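You operate a simulated robot arm through the tools that you are given. There is no shell and no other tool.

Carry out the task below with a simulated robot arm. There is one attempt and no reset: what you move stays moved.

JOB
Put things in order on the wheeled grid table. At the end: the yellow keeper block is in the brown tub; the red keeper block stands where the yellow keeper block stood; the white bush stands where the black cap stood; the black cap stands where the red keeper block stood; whatever was shut is shut again. Leave all else as you found it, and nothing knocked over.

It is judged by the outcome, as a careful person would: the job done as asked, and still so three seconds after it is handed in. It fails if anything else is knocked over, pushed out of place, dropped, spilled or broken. A push-on lid holds only when it is set on centred and level and pressed home; a screw cap is set on level and turned clockwise until tight.

ROBOT AND FRAMES
A 6-joint arm with a two-finger parallel gripper, fixed in place. Base frame: the origin is at the foot of the arm, x ahead of it, y to its left, z up; the work surface is at about z = 0. Units: m, degrees, N and s.
With the tool pointing down near the work surface it reaches from about 0.18 to 0.46 m from the base axis. Its first joint turns from -70.0 to 70.0 degrees. Payload 1.9 kg.
The TCP is the grasp point between the finger pads, 0.023 m short of the fingertips. In the tool frame z runs along the fingers and y along their closing line. Largest opening 0.094 m; finger width 0.038, thickness 0.01; the body of the gripper, 0.054 by 0.096 m, starts 0.039 m behind the TCP.
Orientation is that of the tool frame in the base frame, as a unit quaternion [w, x, y, z]. With the fingers straight down and closing along the base's y, the tool's x points along the base's -x, its y along +y and its z along -z.

CONTROLS
- The arm moves only by the tool move_arm. Its argument "moves" is a list of rows, each a list of 7 numbers: the shift along the tool's x, y, z in cm, then the turn, a rotation vector about the tool's x, y, z in degrees, then the gripper command, from -1 (fully open) to 1 (shut), values between in proportion. In form: [[tx, ty, tz, ax, ay, az, fingers], ...]. A call has 1 to 20 rows; each row is the pose to reach, as a shift and turn from the pose commanded when the call began, along the tool's axes at that moment. Rows are played at 5 a second. More than 0.05 m and 8.6 degrees between two rows, or a gripper value outside its range, and nothing of the call is played. Where a pose cannot be reached the arm comes as near as it can. A force on the tool above 40 N (or 10 N above the force at the start of the call, whichever is more), or a blocked arm, ends the call early, and 0.2 s more pass. The fingers move at their own pace (about 0.108 m/s each) and stop on an object; they squeeze with about 43 N. The grip force told is the motor's: it shows also when the fingers shut on nothing. Time passes only in rows, and 0.2 s behind the last, so rows that repeat a pose let the fingers close. It gives the time, the measured TCP pose, the force on the tool (base axes), the opening and the grip force at its end, in the units of the frame above (readings bear some noise), with the torque about the TCP (base axes, N m) and any sound that the robot's microphone picked up, and new pictures: "show" is both (left out), scene, wrist or none.
- Cameras (640 x 400 px; columns grow to the right, rows downward): "scene" is fixed at [0.0448, 0.2977, 0.4426]; the picture's right is [-0.88, -0.48, 0.00], its down [-0.18, 0.32, -0.93] and it looks along [0.45, -0.82, -0.37] (base axes); focal length 230 px, centre (320, 200). "wrist" rides on the gripper at [0.086, 0.016, -0.074] in the tool frame; the picture's right is [-0.18, 0.98, 0.00], its down [-0.58, -0.11, -0.81] and it looks along [-0.79, -0.15, 0.59] (tool axes); focal length 243 px, centre (320, 200).
- point_at(camera, pixels): for up to 12 pixels [column, row] of the newest picture of that camera ("zoom" is the newest enlarged one), the place [x, y, z] in the base frame of the surface seen there, good to about 0.003 m. The clock stands still meanwhile.
- zoom(camera, box): a new picture of the part [left, top, right, bottom] of that camera's present view, enlarged. The clock stands still meanwhile.
- close_job(): hands the job in; it is judged then, once.

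Open the gripper and draw the arm clear of the work before you hand the job in, unless the task says otherwise.

The tools are called after ">>>" as name(argument=value, ...) on one line, values as JSON. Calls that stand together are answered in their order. move_arm: Moves the arm, as the interface text tells. Its arguments: {"type":"object","properties":{"moves":{"type":"array","items":{"type":"array","items":{"type":"number"}}},"show":{"type":"string","enum":["both","scene","wrist","none"]}},"required":["moves"]} The other tools are called the same way: point_at (camera, pixels) gives the place of the surface under pixels of a picture; zoom (camera, box) takes an enlarged picture of a part of a camera's view; close_job () hands the job in.

At the start:

```text
t: 0.0
tcp_pos: [0.3173, -0.0754, 0.3538]
ee_rot: [-0.001, 0.0, 1.0, 0.0]
force: [-0.7, 0.2, -0.1]
wrist_torque: [0.0, 0.03, 0.0]
gripper_width: 0.0941
grip_force: 0.0
```

scene: 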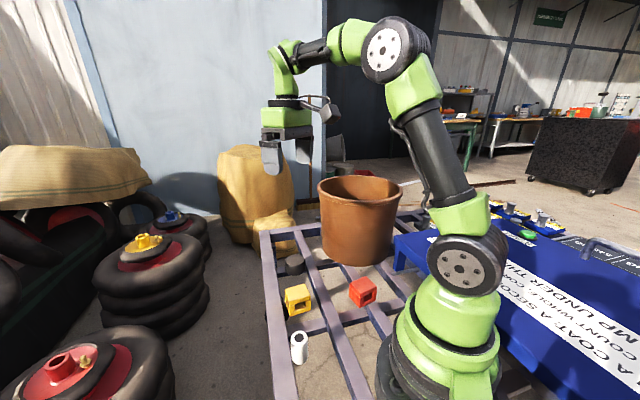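
wrist: 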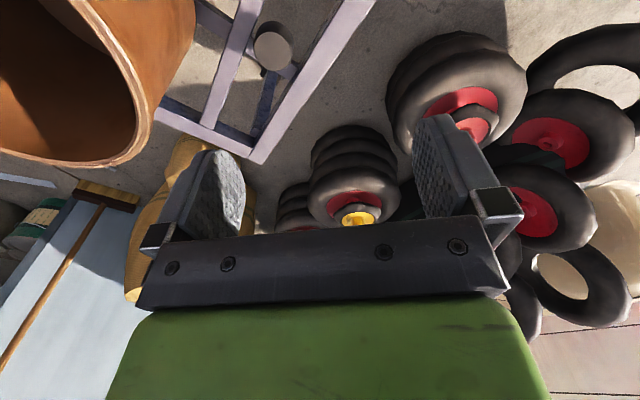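

The scene picture shows the yellow block near (297,299), red block near (362,291), white bush near (299,347), black cap near (294,264), and the brown tub near (358,220). I zoom in to see them in detail.

>>> zoom(camera="scene", box=[240, 230, 420, 390])

>>> zoom(camera="scene", box=[240, 140, 440, 280])

```text
2.50 times, centred on (330, 310) of scene
```

zoom: 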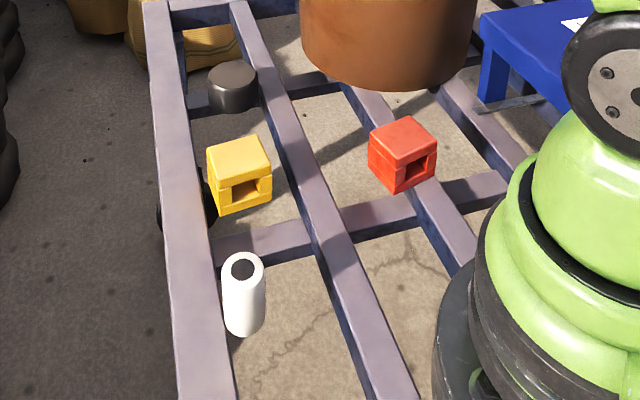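

```text
2.86 times, centred on (340, 210) of scene
```

zoom: 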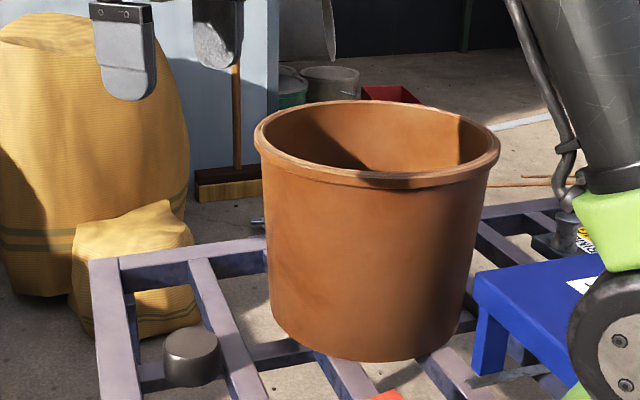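

I measure the points on the zoomed views: objects, bars, and the floor between the bars.

>>> zoom(camera="scene", box=[240, 230, 420, 390])

>>> point_at(camera="zoom", pixels=[[208, 149], [250, 137], [271, 164], [221, 178], [221, 214], [272, 198], [240, 155], [230, 220], [290, 160], [340, 180], [180, 150], [280, 240]])

>>> point_at(camera="zoom", pixels=[[369, 132], [408, 117], [436, 150], [402, 163], [405, 192], [434, 180], [402, 140], [415, 200], [372, 165], [440, 190], [350, 130], [460, 190]])

>>> point_at(camera="zoom", pixels=[[243, 256], [243, 269], [243, 280], [225, 265], [262, 265], [244, 310], [242, 335], [232, 62], [232, 72], [210, 75], [255, 75], [234, 110]])

```text
2.50 times, centred on (330, 310) of scene
```

zoom: 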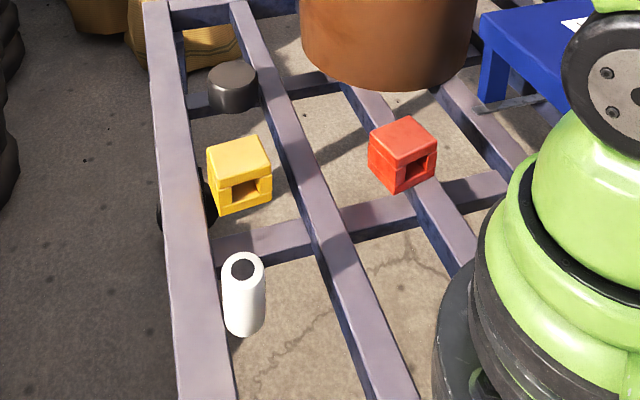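

```text
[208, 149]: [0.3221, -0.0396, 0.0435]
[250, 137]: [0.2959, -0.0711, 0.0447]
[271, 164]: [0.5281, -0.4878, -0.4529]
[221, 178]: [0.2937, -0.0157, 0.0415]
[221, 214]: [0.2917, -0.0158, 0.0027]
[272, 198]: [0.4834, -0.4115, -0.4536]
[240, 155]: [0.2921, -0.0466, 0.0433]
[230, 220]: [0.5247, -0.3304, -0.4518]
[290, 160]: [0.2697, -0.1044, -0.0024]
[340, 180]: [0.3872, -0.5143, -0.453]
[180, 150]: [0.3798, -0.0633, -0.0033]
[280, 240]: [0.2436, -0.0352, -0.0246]
```

```text
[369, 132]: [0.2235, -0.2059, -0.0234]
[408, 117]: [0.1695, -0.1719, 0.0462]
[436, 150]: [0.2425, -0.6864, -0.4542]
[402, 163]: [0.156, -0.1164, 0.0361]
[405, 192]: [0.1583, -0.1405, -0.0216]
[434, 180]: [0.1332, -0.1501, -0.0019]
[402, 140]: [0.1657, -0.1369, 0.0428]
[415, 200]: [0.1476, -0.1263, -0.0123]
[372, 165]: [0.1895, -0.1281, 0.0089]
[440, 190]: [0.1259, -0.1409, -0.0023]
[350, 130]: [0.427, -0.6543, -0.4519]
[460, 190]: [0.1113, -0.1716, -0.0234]
```

```text
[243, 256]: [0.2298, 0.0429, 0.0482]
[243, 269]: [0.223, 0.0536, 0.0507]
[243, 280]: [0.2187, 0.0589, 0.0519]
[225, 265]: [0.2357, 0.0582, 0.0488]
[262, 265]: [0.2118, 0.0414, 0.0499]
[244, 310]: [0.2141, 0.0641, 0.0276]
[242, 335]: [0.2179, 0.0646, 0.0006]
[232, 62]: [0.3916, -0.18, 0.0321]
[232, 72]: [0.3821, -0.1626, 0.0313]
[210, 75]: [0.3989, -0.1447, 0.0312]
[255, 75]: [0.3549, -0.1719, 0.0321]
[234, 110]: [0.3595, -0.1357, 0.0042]
```

The objects stand at z≈0 with the real floor 0.45 m lower between the bars. Now I measure the tub's rim and body in the scene picture (rim ellipse about (318–402, 177–210)) and more of the bars.

>>> point_at(camera="scene", pixels=[[320, 188], [360, 203], [399, 192], [360, 178], [335, 180], [385, 180], [355, 262], [330, 250], [380, 258], [360, 190], [345, 196], [375, 190]])

>>> point_at(camera="scene", pixels=[[266, 250], [272, 300], [278, 340], [285, 380], [318, 290], [330, 325], [345, 360], [375, 300], [315, 330], [300, 325], [285, 270], [320, 262]])

>>> zoom(camera="scene", box=[300, 160, 420, 235])

>>> zoom(camera="scene", box=[265, 245, 345, 295])

>>> zoom(camera="scene", box=[260, 320, 340, 370])

```text
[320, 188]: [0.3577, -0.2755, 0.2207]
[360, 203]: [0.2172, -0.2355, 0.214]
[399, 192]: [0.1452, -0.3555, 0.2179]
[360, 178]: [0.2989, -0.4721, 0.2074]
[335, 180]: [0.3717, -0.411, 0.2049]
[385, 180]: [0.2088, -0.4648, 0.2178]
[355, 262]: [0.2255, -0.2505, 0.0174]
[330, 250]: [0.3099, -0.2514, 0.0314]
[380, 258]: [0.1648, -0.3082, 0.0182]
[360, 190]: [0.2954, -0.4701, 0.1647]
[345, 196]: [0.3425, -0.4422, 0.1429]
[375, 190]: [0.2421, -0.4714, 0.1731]
```

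```text
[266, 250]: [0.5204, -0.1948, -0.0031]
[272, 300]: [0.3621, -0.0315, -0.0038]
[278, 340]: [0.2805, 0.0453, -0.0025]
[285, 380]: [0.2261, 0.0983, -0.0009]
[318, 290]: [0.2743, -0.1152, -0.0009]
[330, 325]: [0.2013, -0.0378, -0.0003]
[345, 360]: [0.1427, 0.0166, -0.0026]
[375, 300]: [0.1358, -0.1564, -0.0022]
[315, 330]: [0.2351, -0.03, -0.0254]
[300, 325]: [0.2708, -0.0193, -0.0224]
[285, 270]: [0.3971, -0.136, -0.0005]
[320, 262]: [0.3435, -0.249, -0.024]
```

```text
5.33 times, centred on (360, 198) of scene
```

zoom: 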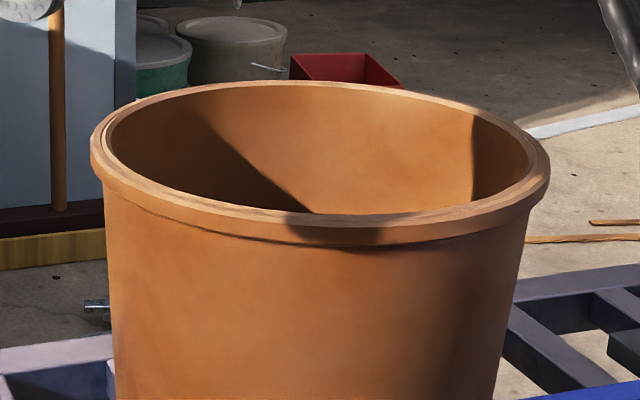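

```text
8.00 times, centred on (305, 270) of scene
```

zoom: 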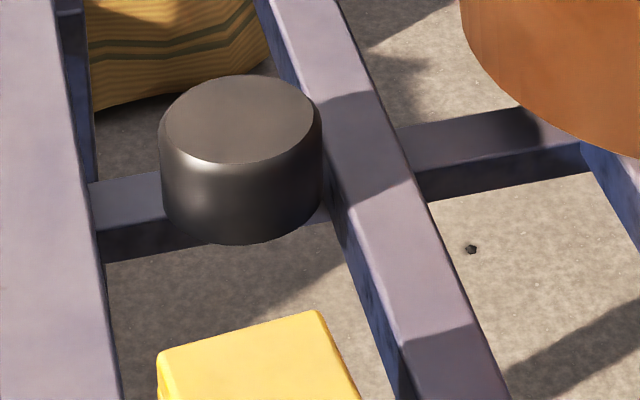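

```text
8.00 times, centred on (300, 345) of scene
```

zoom: 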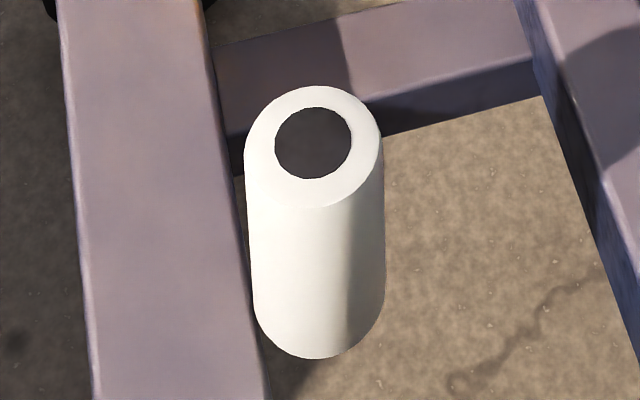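

The tub rim is at z≈0.218, centred near (0.256,-0.353). I now zoom closely on each of the blocks and the cap to get accurate corner positions.

>>> zoom(camera="scene", box=[330, 270, 394, 310])

>>> point_at(camera="zoom", pixels=[[320, 200], [300, 150], [250, 200], [350, 250], [320, 320], [400, 300], [380, 120], [420, 180], [230, 230], [260, 280], [310, 370], [440, 260]])

>>> zoom(camera="scene", box=[265, 280, 329, 320])

>>> point_at(camera="zoom", pixels=[[320, 120], [300, 80], [250, 120], [350, 150], [270, 200], [220, 170], [300, 230], [390, 130], [360, 80], [230, 90], [290, 300], [400, 250]])

```text
10.00 times, centred on (362, 290) of scene
```

zoom: 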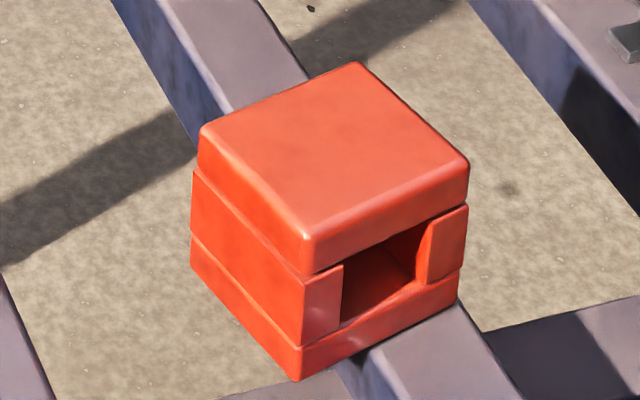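

```text
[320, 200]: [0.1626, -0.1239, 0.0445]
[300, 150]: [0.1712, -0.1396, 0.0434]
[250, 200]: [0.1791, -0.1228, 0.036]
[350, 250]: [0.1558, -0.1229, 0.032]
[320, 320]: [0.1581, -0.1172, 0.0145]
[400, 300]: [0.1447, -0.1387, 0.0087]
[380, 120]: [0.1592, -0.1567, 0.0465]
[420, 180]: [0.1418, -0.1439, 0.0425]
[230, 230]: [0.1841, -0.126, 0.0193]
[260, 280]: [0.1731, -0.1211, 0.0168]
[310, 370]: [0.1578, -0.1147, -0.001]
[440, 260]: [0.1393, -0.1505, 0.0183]
```

```text
10.00 times, centred on (297, 300) of scene
```

zoom: 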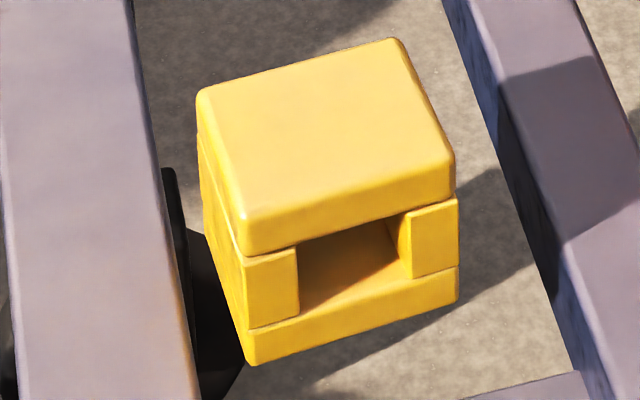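

```text
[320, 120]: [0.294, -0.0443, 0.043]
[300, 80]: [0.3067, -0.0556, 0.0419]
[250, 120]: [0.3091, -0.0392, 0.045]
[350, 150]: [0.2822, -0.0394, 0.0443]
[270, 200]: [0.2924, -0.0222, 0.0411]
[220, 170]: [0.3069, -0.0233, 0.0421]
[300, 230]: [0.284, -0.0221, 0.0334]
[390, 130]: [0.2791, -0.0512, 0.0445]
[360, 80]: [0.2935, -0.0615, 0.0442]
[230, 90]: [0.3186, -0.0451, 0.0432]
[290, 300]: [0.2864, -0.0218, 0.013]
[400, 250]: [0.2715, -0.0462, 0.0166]
```

Averaging the measurements: yellow centre ≈ (0.2925,-0.044), sides turned so the solid faces have normals at about 50°; red ≈ (0.1655,-0.143); cap ≈ (0.377,-0.158); bush ≈ (0.222,0.053). I move above the yellow block at z≈0.15 with yaw -40°, fingers open, for a closer look.

>>> move_arm(moves=[[0.41, 0.52, 3.4, 0, 0, 6.67, -1], [0.83, 1.05, 6.8, 0, 0, 13.33, -1], [1.24, 1.57, 10.2, 0, 0, 20, -1], [1.65, 2.09, 13.6, 0, 0, 26.67, -1], [2.07, 2.62, 17, 0, 0, 33.33, -1], [2.48, 3.14, 20, 0, 0, 40, -1], [2.48, 3.14, 20, 0, 0, 40, -1]])

```text
t: 1.6
tcp_pos: [0.2917, -0.0433, 0.1529]
ee_rot: [0.0, 0.343, 0.939, 0.0]
force: [-0.2, 0.0, 0.7]
wrist_torque: [-0.03, 0.02, 0.01]
gripper_width: 0.094
grip_force: 0.0
```

scene: 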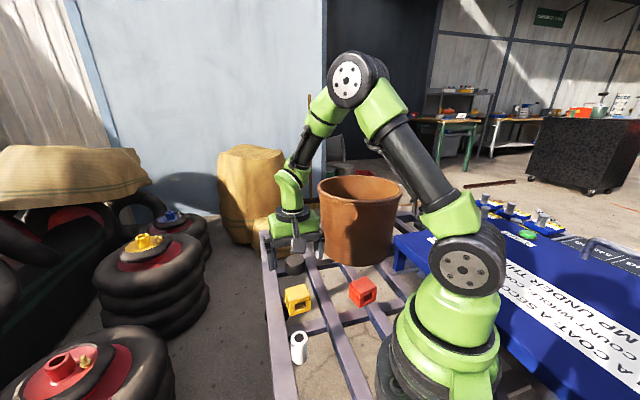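
wrist: 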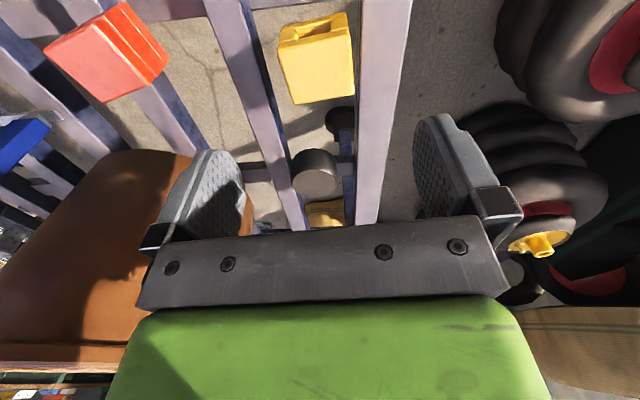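

The wrist view shows the yellow block at (315,60), well aligned with the fingers. I check its corners from the wrist camera, and the cap and red block as well.

>>> zoom(camera="wrist", box=[256, 0, 376, 75])

>>> point_at(camera="wrist", pixels=[[280, 47], [349, 37], [290, 102], [354, 97], [318, 72], [300, 30], [320, 60], [319, 160], [302, 165], [335, 165], [318, 180], [319, 150]])

>>> point_at(camera="wrist", pixels=[[44, 50], [82, 21], [106, 102], [143, 76], [92, 62], [110, 70], [80, 45], [120, 30], [150, 50], [130, 15], [100, 40], [95, 85]])

```text
5.33 times, centred on (316, 38) of wrist
```

zoom: 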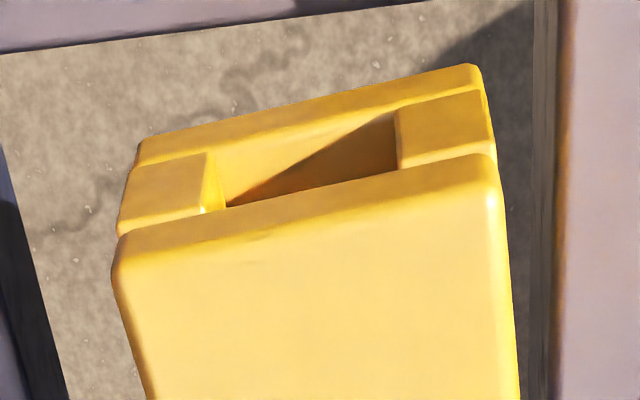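

```text
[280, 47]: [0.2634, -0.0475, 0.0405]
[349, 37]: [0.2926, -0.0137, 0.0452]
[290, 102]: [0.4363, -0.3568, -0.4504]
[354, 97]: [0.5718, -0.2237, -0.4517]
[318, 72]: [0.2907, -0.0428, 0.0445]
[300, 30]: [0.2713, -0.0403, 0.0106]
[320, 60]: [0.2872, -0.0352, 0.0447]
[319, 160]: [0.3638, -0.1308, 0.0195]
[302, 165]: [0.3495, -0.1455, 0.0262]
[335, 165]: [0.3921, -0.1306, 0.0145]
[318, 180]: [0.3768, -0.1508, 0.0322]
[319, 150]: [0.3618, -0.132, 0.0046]
```

```text
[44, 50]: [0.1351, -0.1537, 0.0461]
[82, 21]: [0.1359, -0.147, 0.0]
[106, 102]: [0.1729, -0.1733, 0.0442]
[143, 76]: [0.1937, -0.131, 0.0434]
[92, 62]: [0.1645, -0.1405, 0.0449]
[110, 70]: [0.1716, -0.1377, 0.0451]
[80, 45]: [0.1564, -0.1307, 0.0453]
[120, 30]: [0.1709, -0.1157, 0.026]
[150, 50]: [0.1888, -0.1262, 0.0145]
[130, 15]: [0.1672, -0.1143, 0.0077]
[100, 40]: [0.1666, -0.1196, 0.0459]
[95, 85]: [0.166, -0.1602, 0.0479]
```

The yellow block's front edge runs at 49°, so the yaw is right, and its centre is ≈(0.2935,-0.0445). I lower to TCP z≈0.034 and close.

>>> move_arm(moves=[[-0.05, 0.0, 4, 0, 0, 0, -1], [-0.1, 0.02, 8, 0, 0, 0, -1], [-0.11, 0.03, 10.5, 0, 0, 0, -1], [-0.11, 0.03, 11.9, 0, 0, 0, -1], [-0.11, 0.03, 11.9, 0, 0, 0, -1]])

```text
t: 2.8
tcp_pos: [0.2936, -0.0423, 0.0351]
ee_rot: [0.0, 0.342, 0.94, 0.001]
force: [0.1, -0.6, 0.0]
wrist_torque: [0.02, -0.02, -0.01]
gripper_width: 0.0939
grip_force: 0.1
```

scene: 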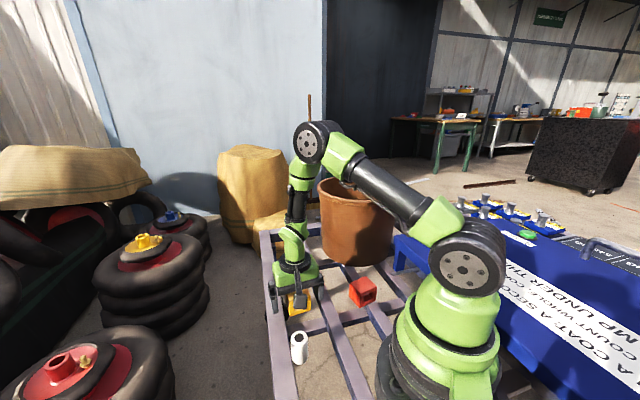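
wrist: 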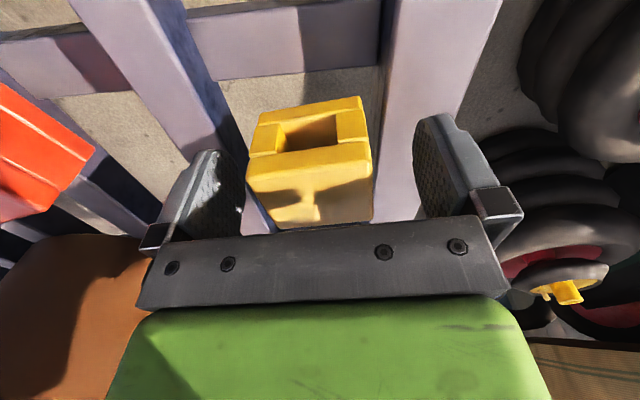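

The block sits between the fingers (about (310,165) in the wrist view). I close the gripper.

>>> move_arm(moves=[[0, 0, 0, 0, 0, 0, -0.3], [0, 0, 0, 0, 0, 0, 0.2], [0, 0, 0, 0, 0, 0, 1], [0, 0, 0, 0, 0, 0, 1], [0, 0, 0, 0, 0, 0, 1]])

```text
t: 4.0
tcp_pos: [0.2934, -0.0429, 0.0354]
ee_rot: [0.0, 0.341, 0.94, 0.0]
force: [0.9, 0.0, 0.1]
wrist_torque: [-0.01, 0.02, 0.01]
gripper_width: 0.0518
grip_force: 43.1
```

scene: 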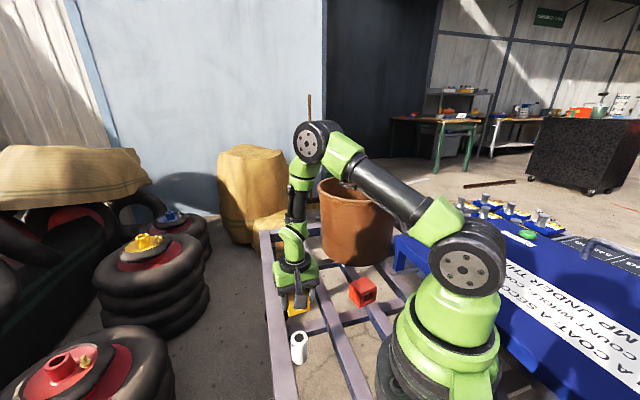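
wrist: 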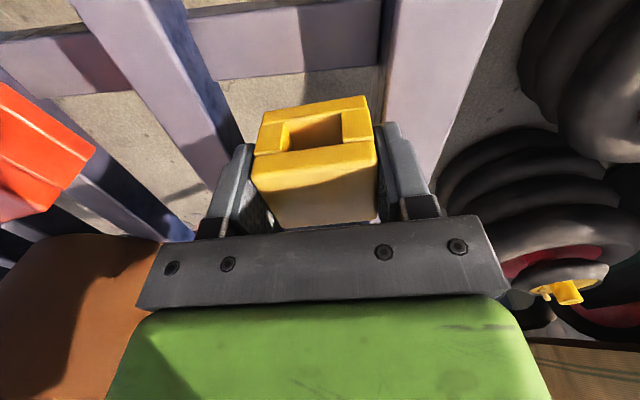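

The block is held (opening 0.0518, grip 43 N). I lift it straight up to about z=0.315, high enough to clear the tub rim (z≈0.22).

>>> move_arm(moves=[[0, 0, -1.5, 0, 0, 0, 1], [0, 0, -5, 0, 0, 0, 1], [0, 0, -9.5, 0, 0, 0, 1], [0, 0, -14, 0, 0, 0, 1], [0, 0, -18.5, 0, 0, 0, 1], [0, 0, -23, 0, 0, 0, 1], [0, 0, -26.5, 0, 0, 0, 1], [0, 0, -28, 0, 0, 0, 1], [0, 0, -28, 0, 0, 0, 1]])

```text
t: 6.0
tcp_pos: [0.2939, -0.0459, 0.3173]
ee_rot: [0.0, 0.342, 0.94, 0.001]
force: [-0.3, 0.6, -3.5]
wrist_torque: [0.03, -0.02, 0.0]
gripper_width: 0.0518
grip_force: 43.2
```

scene: 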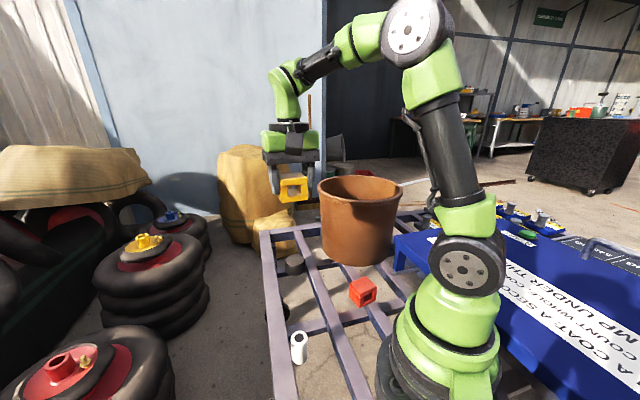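
wrist: 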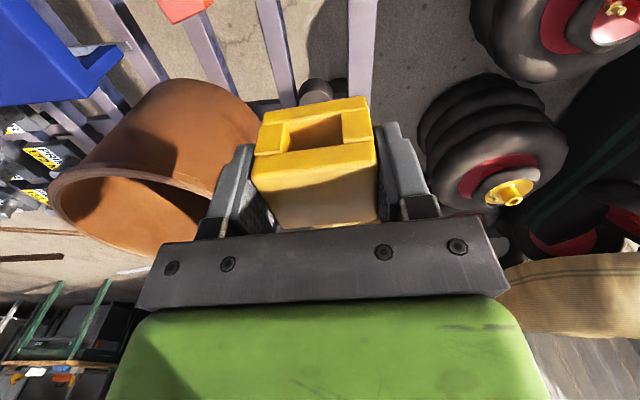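

The block is securely held (about 3.5 N weight). I carry it towards the tub to (0.255,-0.20) at the same height, turning the tool so that the camera bracket will point sideways in the tub.

>>> move_arm(moves=[[-0.88, -1.8, 0, 0, 0, 8, 1], [-1.76, -3.6, 0, 0, 0, 16, 1], [-2.64, -5.4, 0, 0, 0, 24, 1], [-3.52, -7.2, 0, 0, 0, 32, 1], [-4.4, -9.0, 0, 0, 0, 40, 1], [-5.29, -10.8, 0, 0, 0, 48, 1], [-6.17, -12.6, 0, 0, 0, 56, 1], [-7.05, -14.39, 0, 0, 0, 64, 1], [-7.05, -14.39, 0, 0, 0, 64, 1]])

```text
t: 8.0
tcp_pos: [0.2558, -0.2001, 0.3169]
ee_rot: [-0.001, 0.789, 0.615, 0.0]
force: [0.9, 0.2, -2.3]
wrist_torque: [0.02, 0.01, 0.02]
gripper_width: 0.052
grip_force: 42.7
```

scene: 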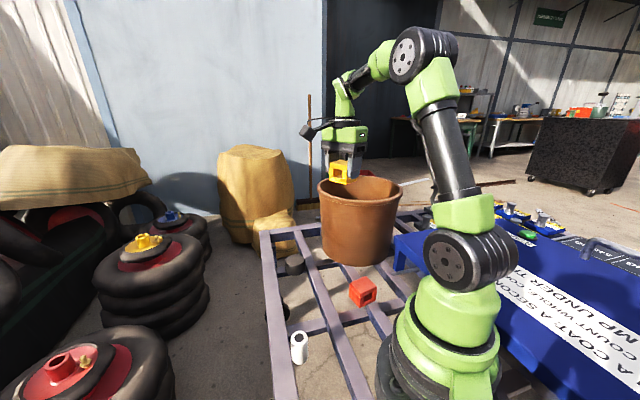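
wrist: 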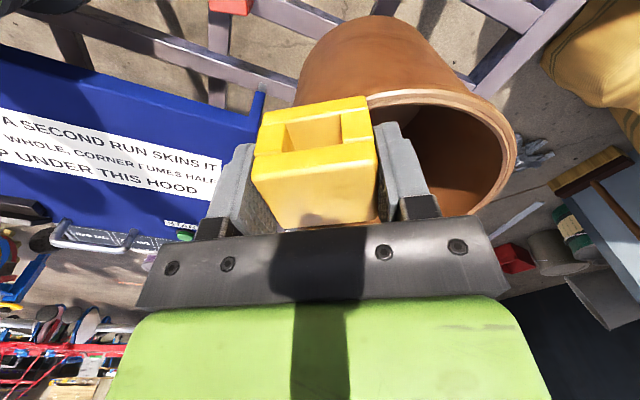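

The block is beside the tub and above the rim. I use the wrist view to check the tub's rim (ellipse right of the block, (375–515, 90–215)) before going over it.

>>> point_at(camera="wrist", pixels=[[400, 97], [440, 93], [480, 105], [503, 130], [513, 160], [505, 185], [485, 210], [440, 130], [470, 150], [430, 160], [450, 180], [372, 95]])

>>> zoom(camera="scene", box=[280, 100, 440, 200])

```text
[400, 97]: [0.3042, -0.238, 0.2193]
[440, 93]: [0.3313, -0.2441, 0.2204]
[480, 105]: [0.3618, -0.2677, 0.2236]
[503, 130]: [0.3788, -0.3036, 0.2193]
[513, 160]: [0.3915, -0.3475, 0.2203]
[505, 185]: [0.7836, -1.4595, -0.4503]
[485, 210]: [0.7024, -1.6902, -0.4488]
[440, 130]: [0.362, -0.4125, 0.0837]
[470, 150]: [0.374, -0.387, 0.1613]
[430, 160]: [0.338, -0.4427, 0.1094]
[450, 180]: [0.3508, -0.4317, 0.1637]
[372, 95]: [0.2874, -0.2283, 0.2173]
```

```text
4.00 times, centred on (360, 150) of scene
```

zoom: 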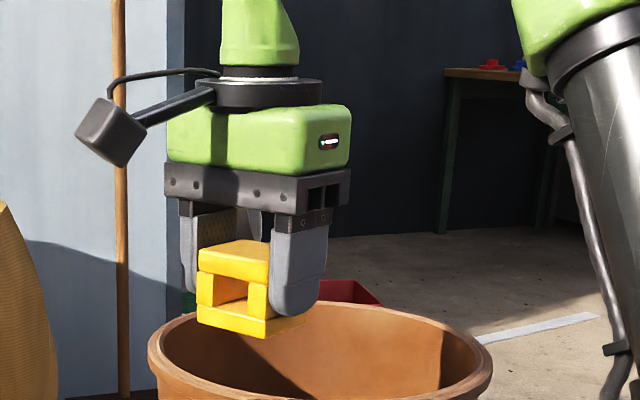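

Rim fit: centre ≈ (0.265,-0.35), outer radius ≈ 0.125, z≈0.22. I move over the tub to about (0.237,-0.36) turning the camera bracket towards the roomier side, ending at TCP z≈0.28.

>>> move_arm(moves=[[-3.52, 0.36, 0, 0, 0, 8, 1], [-7.01, 0.82, 0, 0, 0, 16, 1], [-9.99, 1.26, 0, 0, 0, 24, 1], [-12.97, 1.69, 1, 0, 0, 32, 1], [-15.96, 2.13, 3.5, 0, 0, 39, 1], [-15.96, 2.13, 3.5, 0, 0, 39, 1]])

```text
t: 9.4
tcp_pos: [0.2369, -0.3594, 0.2782]
ee_rot: [-0.002, 0.949, 0.317, 0.001]
force: [0.1, 0.4, -2.8]
wrist_torque: [0.02, 0.0, 0.0]
gripper_width: 0.0518
grip_force: 42.8
```

scene: 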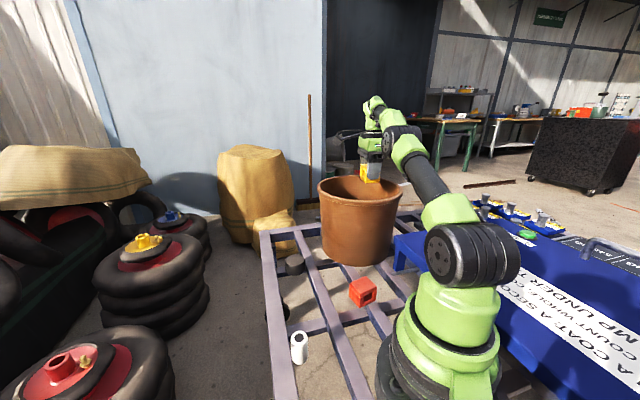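
wrist: 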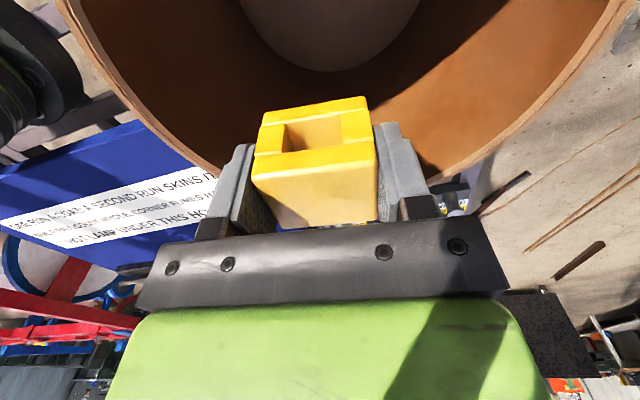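

The block is over the tub's inside. I look into it: the bottom shows as a mauve disc at (330,30) in the wrist view, and I measure its level.

>>> point_at(camera="wrist", pixels=[[330, 20], [280, 20], [380, 20], [330, 50], [330, 66], [330, 80], [260, 30], [410, 30], [120, 100], [560, 100], [430, 175], [75, 20]])

>>> zoom(camera="wrist", box=[160, 0, 480, 200])

>>> zoom(camera="scene", box=[300, 80, 460, 200])

```text
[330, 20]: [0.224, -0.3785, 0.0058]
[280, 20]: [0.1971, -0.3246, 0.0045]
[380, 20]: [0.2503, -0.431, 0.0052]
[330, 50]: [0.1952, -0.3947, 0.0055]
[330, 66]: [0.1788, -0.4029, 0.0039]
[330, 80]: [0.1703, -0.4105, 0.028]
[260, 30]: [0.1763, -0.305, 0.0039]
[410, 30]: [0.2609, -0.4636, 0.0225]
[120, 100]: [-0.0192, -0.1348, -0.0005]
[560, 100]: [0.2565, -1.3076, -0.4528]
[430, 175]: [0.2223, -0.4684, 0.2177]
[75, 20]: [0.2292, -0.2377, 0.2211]
```

```text
2.00 times, centred on (320, 100) of wrist
```

zoom: 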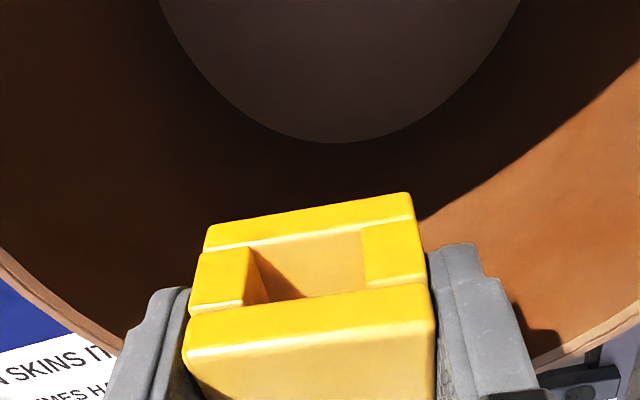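

```text
3.33 times, centred on (380, 140) of scene
```

zoom: 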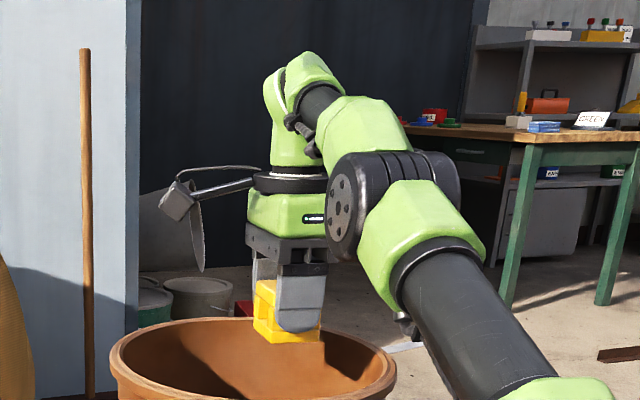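

The tub floor is at z≈0.005 and the walls are about 0.1 m from the centre. I lower in stages, first to TCP z≈0.16, watching the clearance between the forearm and the rim.

>>> move_arm(moves=[[0, 0, 3, 0, 0, 0, 1], [0, 0, 6, 0, 0, 0, 1], [0, 0, 9, 0, 0, 0, 1], [0, 0, 12, 0, 0, 0, 1], [0, 0, 12, 0, 0, 0, 1]])

>>> zoom(camera="scene", box=[300, 110, 460, 230])

```text
t: 10.6
tcp_pos: [0.2379, -0.3595, 0.1619]
ee_rot: [0.0, 0.948, 0.317, 0.0]
force: [0.4, -1.2, -2.7]
wrist_torque: [0.01, -0.01, -0.03]
gripper_width: 0.0519
grip_force: 43.1
```

scene: 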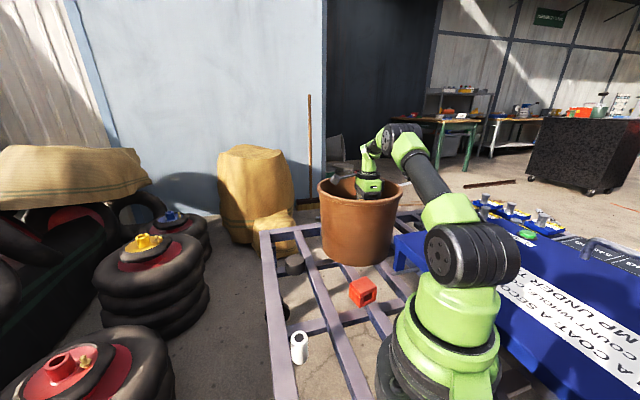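
wrist: 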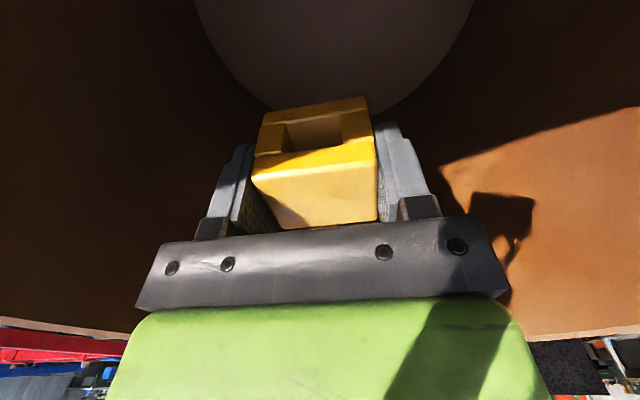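

```text
3.33 times, centred on (380, 170) of scene
```

zoom: 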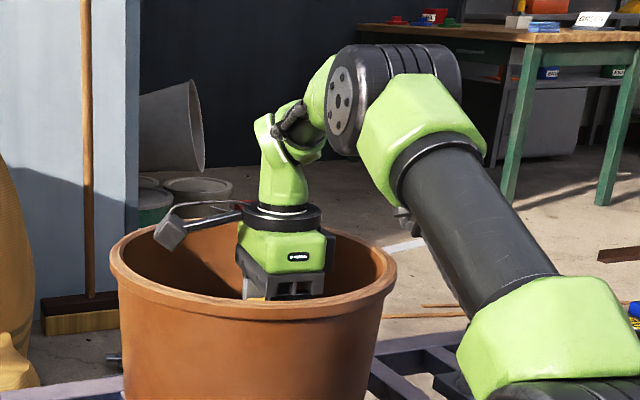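

The elbow and forearm still stand clear above the rim. I measure the heights of the elbow's lower edge, forearm and camera box from this zoom.

>>> point_at(camera="zoom", pixels=[[340, 150], [340, 100], [320, 95], [305, 140], [290, 125], [270, 130], [280, 195], [165, 240], [180, 230], [410, 215], [395, 200], [285, 213]])

```text
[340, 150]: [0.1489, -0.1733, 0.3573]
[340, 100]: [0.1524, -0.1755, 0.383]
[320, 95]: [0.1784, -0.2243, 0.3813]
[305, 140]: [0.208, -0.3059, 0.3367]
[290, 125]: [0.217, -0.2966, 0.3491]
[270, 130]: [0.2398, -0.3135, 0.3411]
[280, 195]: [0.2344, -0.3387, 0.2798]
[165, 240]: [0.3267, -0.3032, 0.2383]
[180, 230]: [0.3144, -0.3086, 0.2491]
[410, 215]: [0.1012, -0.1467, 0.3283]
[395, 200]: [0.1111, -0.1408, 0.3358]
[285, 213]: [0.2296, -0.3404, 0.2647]
```

The elbow's lower edge is at z≈0.357 and the camera box is 8 cm from the tub axis, so there is room. I lower another 6 cm to z≈0.10.

>>> move_arm(moves=[[0, 0, 2, 0, 0, 0, 1], [0, 0, 4, 0, 0, 0, 1], [0, 0, 6, 0, 0, 0, 1], [0, 0, 6, 0, 0, 0, 1]])

>>> zoom(camera="scene", box=[300, 110, 460, 230])

```text
t: 11.6
tcp_pos: [0.2377, -0.3603, 0.1021]
ee_rot: [0.0, 0.948, 0.317, -0.001]
force: [-0.4, -0.5, -3.1]
wrist_torque: [0.03, 0.01, 0.01]
gripper_width: 0.052
grip_force: 43.2
```

scene: 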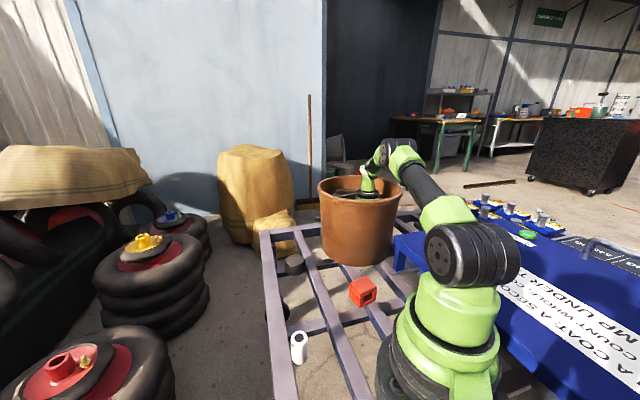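
wrist: 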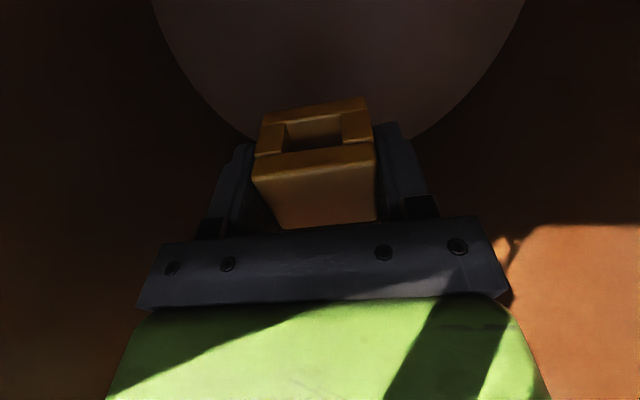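

```text
3.33 times, centred on (380, 170) of scene
```

zoom: 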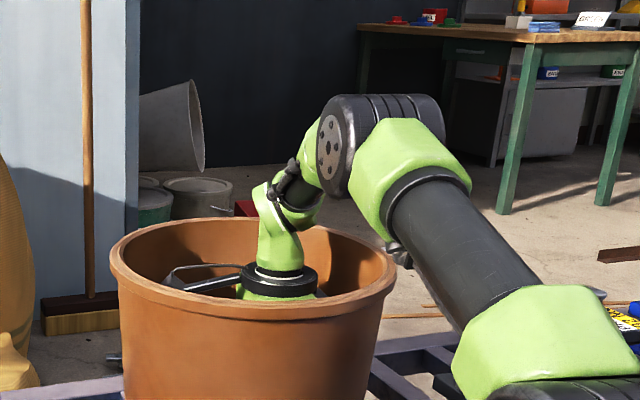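

Still free. I check the heights of the low hook under the upper arm (zoom (402,255)) and the forearm's underside against the rim before going on.

>>> point_at(camera="zoom", pixels=[[402, 258], [390, 245], [345, 190], [330, 185], [310, 205], [300, 195], [295, 215], [330, 305], [375, 290], [350, 300]])

```text
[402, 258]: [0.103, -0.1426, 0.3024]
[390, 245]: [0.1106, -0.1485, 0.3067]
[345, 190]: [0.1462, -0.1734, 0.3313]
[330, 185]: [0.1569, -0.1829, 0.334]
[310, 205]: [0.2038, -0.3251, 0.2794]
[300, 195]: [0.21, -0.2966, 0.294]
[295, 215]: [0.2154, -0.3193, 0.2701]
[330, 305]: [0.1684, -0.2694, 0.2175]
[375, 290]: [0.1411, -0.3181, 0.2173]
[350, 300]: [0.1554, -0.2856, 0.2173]
```

The underside of the forearm is at z≈0.28–0.29 and the hook at z≈0.30, with the rim at 0.218. I lower 4 cm more, to z≈0.06.

>>> move_arm(moves=[[0, 0, 1.5, 0, 0, 0, 1], [0, 0, 3, 0, 0, 0, 1], [0, 0, 4, 0, 0, 0, 1], [0, 0, 4, 0, 0, 0, 1]])

>>> zoom(camera="scene", box=[300, 110, 460, 230])

>>> zoom(camera="wrist", box=[160, 0, 480, 200])

```text
t: 12.6
tcp_pos: [0.2373, -0.3589, 0.0614]
ee_rot: [0.0, 0.948, 0.318, -0.001]
force: [-1.0, -0.6, -2.7]
wrist_torque: [0.0, -0.01, -0.02]
gripper_width: 0.0517
grip_force: 43.1
```

scene: 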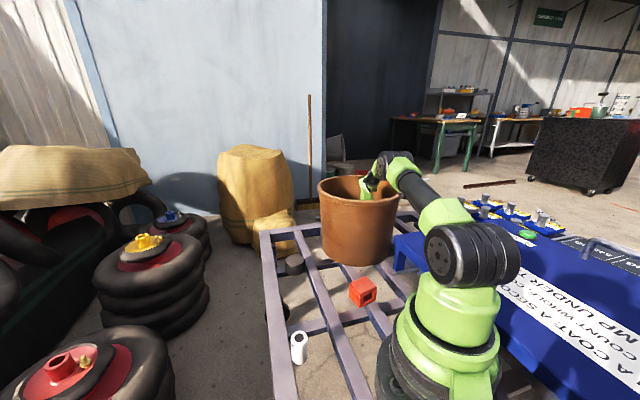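
wrist: 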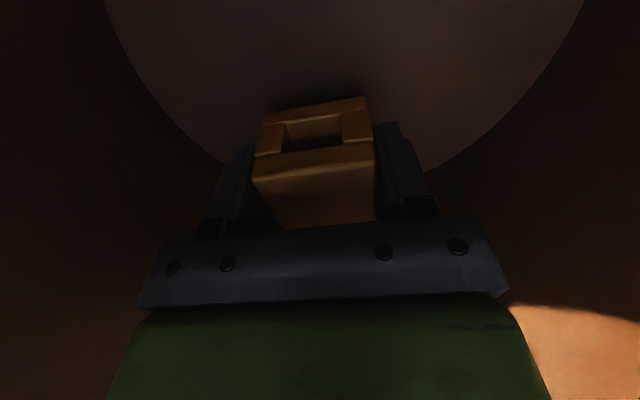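

```text
3.33 times, centred on (380, 170) of scene
```

zoom: 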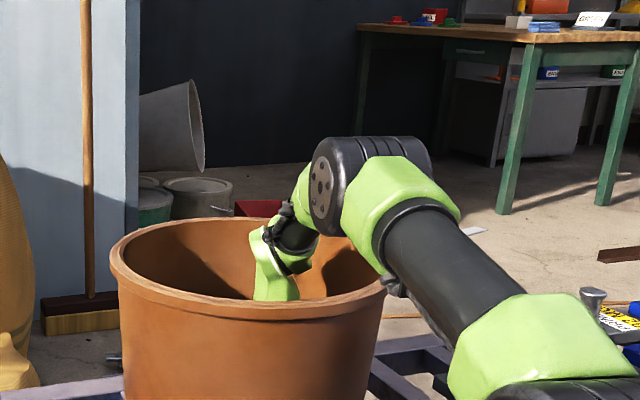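

```text
2.00 times, centred on (320, 100) of wrist
```

zoom: 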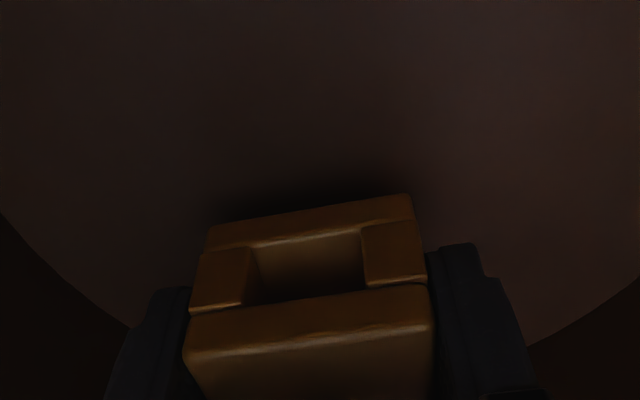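

The block's bottom is about 2 cm above the tub floor and nothing is touching. I lower 1.8 cm and read the force.

>>> move_arm(moves=[[0, 0, 0.8, 0, 0, 0, 1], [0, 0, 1.4, 0, 0, 0, 1], [0, 0, 1.8, 0, 0, 0, 1], [0, 0, 1.8, 0, 0, 0, 1]])

>>> zoom(camera="scene", box=[300, 110, 460, 230])

```text
t: 13.6
tcp_pos: [0.2383, -0.3588, 0.0429]
ee_rot: [0.001, 0.948, 0.317, 0.0]
force: [-0.2, 0.8, -3.5]
wrist_torque: [0.0, -0.02, 0.03]
gripper_width: 0.0517
grip_force: 43.0
```

scene: 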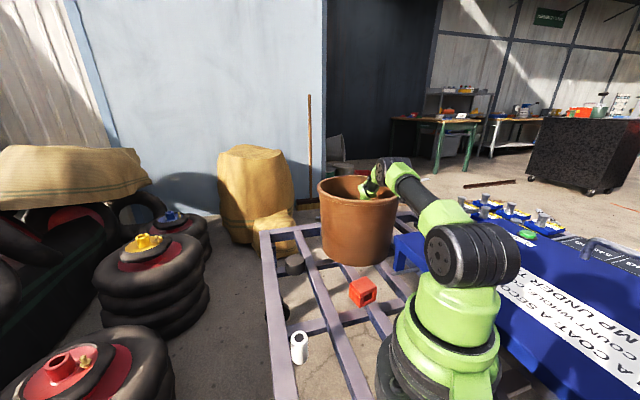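
wrist: 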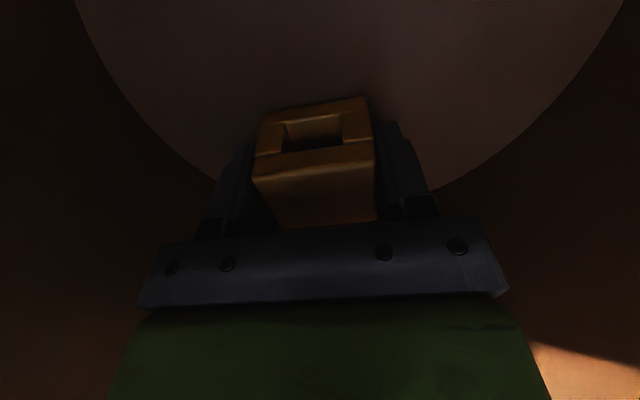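

```text
3.33 times, centred on (380, 170) of scene
```

zoom: 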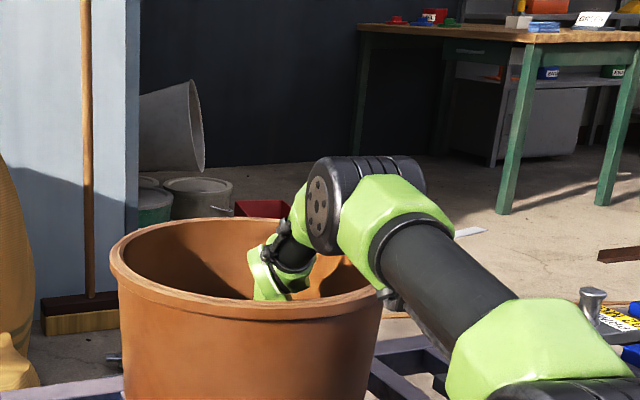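

The force is still just the block's weight, so it is not yet on the floor. I creep down 2 mm, and then a little more, reading the force.

>>> move_arm(moves=[[0, 0, 0.1, 0, 0, 0, 1], [0, 0, 0.2, 0, 0, 0, 1], [0, 0, 0.2, 0, 0, 0, 1]], show="none")

```text
t: 14.4
tcp_pos: [0.2379, -0.3586, 0.0407]
ee_rot: [0.001, 0.948, 0.317, 0.001]
force: [-1.7, 2.9, 9.7]
wrist_torque: [0.1, 0.08, 0.03]
gripper_width: 0.0518
grip_force: 43.7
```

Contact: the vertical force went from -3.5 to about +10 N, so the block rests on the tub floor. I open the fingers modestly to let it go.

>>> move_arm(moves=[[0, 0, -0.05, 0, 0, 0, -0.1], [0, 0, -0.05, 0, 0, 0, -0.3], [0, 0, -0.05, 0, 0, 0, -0.6], [0, 0, -0.05, 0, 0, 0, -0.6]])

```text
t: 15.4
tcp_pos: [0.2384, -0.359, 0.0407]
ee_rot: [0.0, 0.948, 0.317, 0.0]
force: [-0.1, 0.7, 0.5]
wrist_torque: [0.02, 0.02, 0.0]
gripper_width: 0.075
grip_force: 0.1
```

scene: 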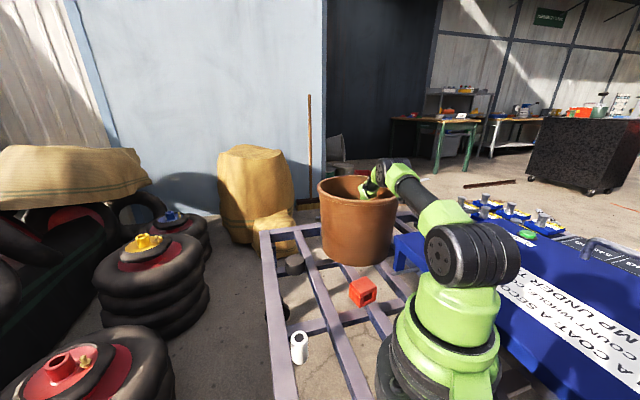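
wrist: 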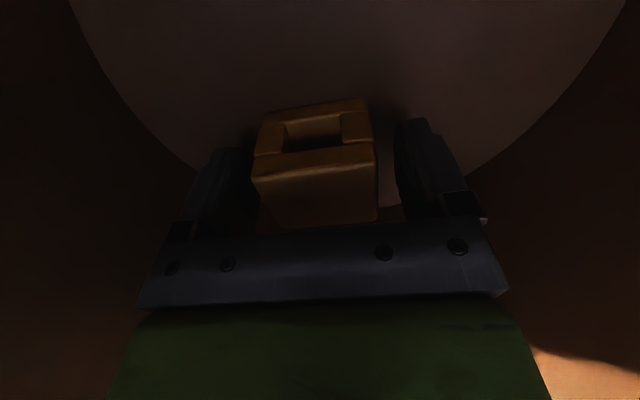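

The block is free and upright between the fingers. I retrace straight up out of the tub to z≈0.28.

>>> move_arm(moves=[[0, 0, -1.5, 0, 0, 0, -0.6], [0, 0, -5, 0, 0, 0, -0.6], [0, 0, -9, 0, 0, 0, -0.6], [0, 0, -13, 0, 0, 0, -0.6], [0, 0, -17, 0, 0, 0, -0.6], [0, 0, -21, 0, 0, 0, -0.6], [0, 0, -23.9, 0, 0, 0, -0.6], [0, 0, -23.9, 0, 0, 0, -0.6]])

>>> zoom(camera="wrist", box=[160, 0, 480, 200])

```text
t: 17.2
tcp_pos: [0.2393, -0.3576, 0.2782]
ee_rot: [0.0, 0.949, 0.317, 0.0]
force: [0.7, 0.8, -1.0]
wrist_torque: [0.0, -0.01, 0.0]
gripper_width: 0.0752
grip_force: 0.0
```

scene: 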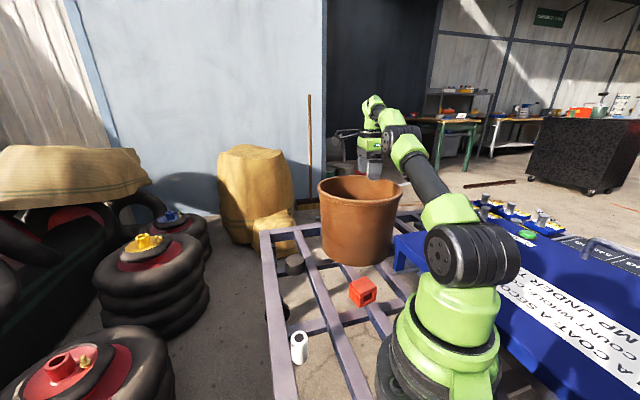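
wrist: 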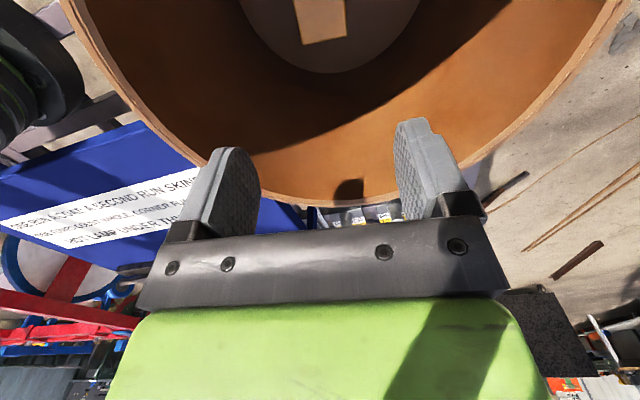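

```text
2.00 times, centred on (320, 100) of wrist
```

zoom: 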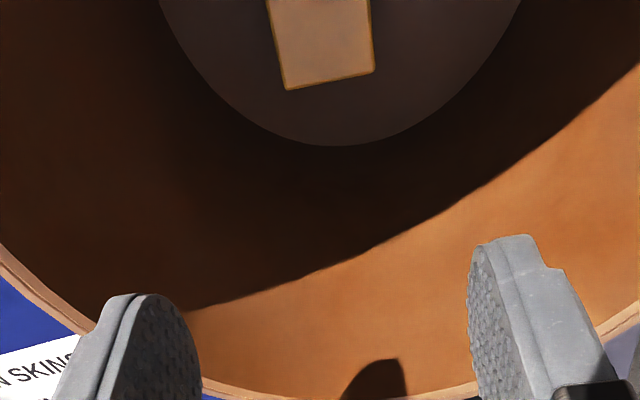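

The yellow block stands upright on the tub floor and the tub has not shifted. I leave the tub by the same way at z≈0.30 and go above the red block (0.1655,-0.143), turning the tool to yaw -32°.

>>> move_arm(moves=[[2.05, -2.22, -1.55, 0, 0, -7.93, -0.6], [4.39, -4.83, -2.05, 0, 0, -15.86, -0.6], [7.12, -7.79, -2.05, 0, 0, -23.79, -0.6], [9.77, -10.8, -2.05, 0, 0, -31.71, -0.6], [11.01, -13.62, -2.05, 0, 0, -39.64, -0.8], [10.87, -15.59, -1.05, 0, 0, -47.57, -1], [10.56, -16.83, -0.05, 0, 0, -55.5, -1], [10.06, -17.83, 1.45, 0, 0, -63.43, -1], [9.57, -18.84, 2.95, 0, 0, -71.36, -1], [9.01, -19.76, 4.45, 0, 0, -79.29, -1], [8.39, -20.6, 5.95, 0, 0, -87.21, -1], [7.87, -21.24, 7.45, 0, 0, -95.14, -1], [7.35, -21.63, 8.95, 0, 0, -103.07, -1], [7.35, -21.63, 9.95, 0, 0, -111, -1], [7.35, -21.63, 9.95, 0, 0, -111, -1]])

```text
t: 20.4
tcp_pos: [0.1667, -0.1426, 0.1809]
ee_rot: [0.0, 0.275, 0.961, 0.0]
force: [-0.3, -0.4, -1.0]
wrist_torque: [0.0, -0.03, -0.01]
gripper_width: 0.0938
grip_force: 0.0
```

scene: 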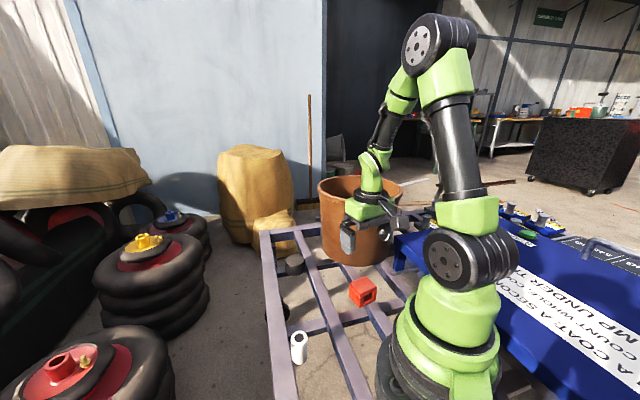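
wrist: 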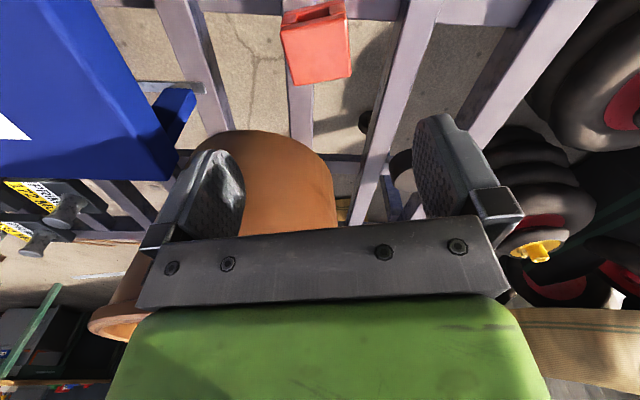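

The red block is at (317,45) in the wrist view, and the blue box's corner is at (190,100). I measure the block's edges and the blue box, to be sure the left finger clears it.

>>> zoom(camera="wrist", box=[220, 0, 400, 112])

>>> point_at(camera="wrist", pixels=[[281, 30], [346, 20], [294, 84], [348, 75], [316, 50], [300, 55], [335, 45], [190, 95], [160, 120], [125, 40], [170, 160], [150, 90]])

```text
3.56 times, centred on (310, 56) of wrist
```

zoom: 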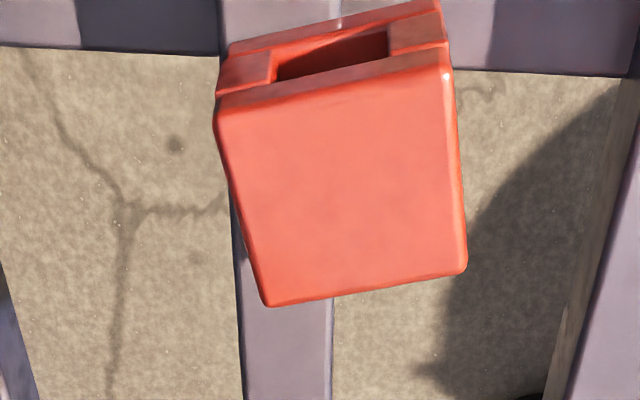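

```text
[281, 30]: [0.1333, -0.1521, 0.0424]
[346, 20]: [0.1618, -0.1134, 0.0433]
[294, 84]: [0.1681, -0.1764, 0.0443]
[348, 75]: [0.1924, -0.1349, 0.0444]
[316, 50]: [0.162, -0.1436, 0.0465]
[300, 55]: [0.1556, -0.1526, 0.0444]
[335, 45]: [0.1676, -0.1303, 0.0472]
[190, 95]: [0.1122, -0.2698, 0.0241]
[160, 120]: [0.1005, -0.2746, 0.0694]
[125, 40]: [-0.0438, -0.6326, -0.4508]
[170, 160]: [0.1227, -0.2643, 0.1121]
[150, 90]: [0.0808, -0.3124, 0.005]
```

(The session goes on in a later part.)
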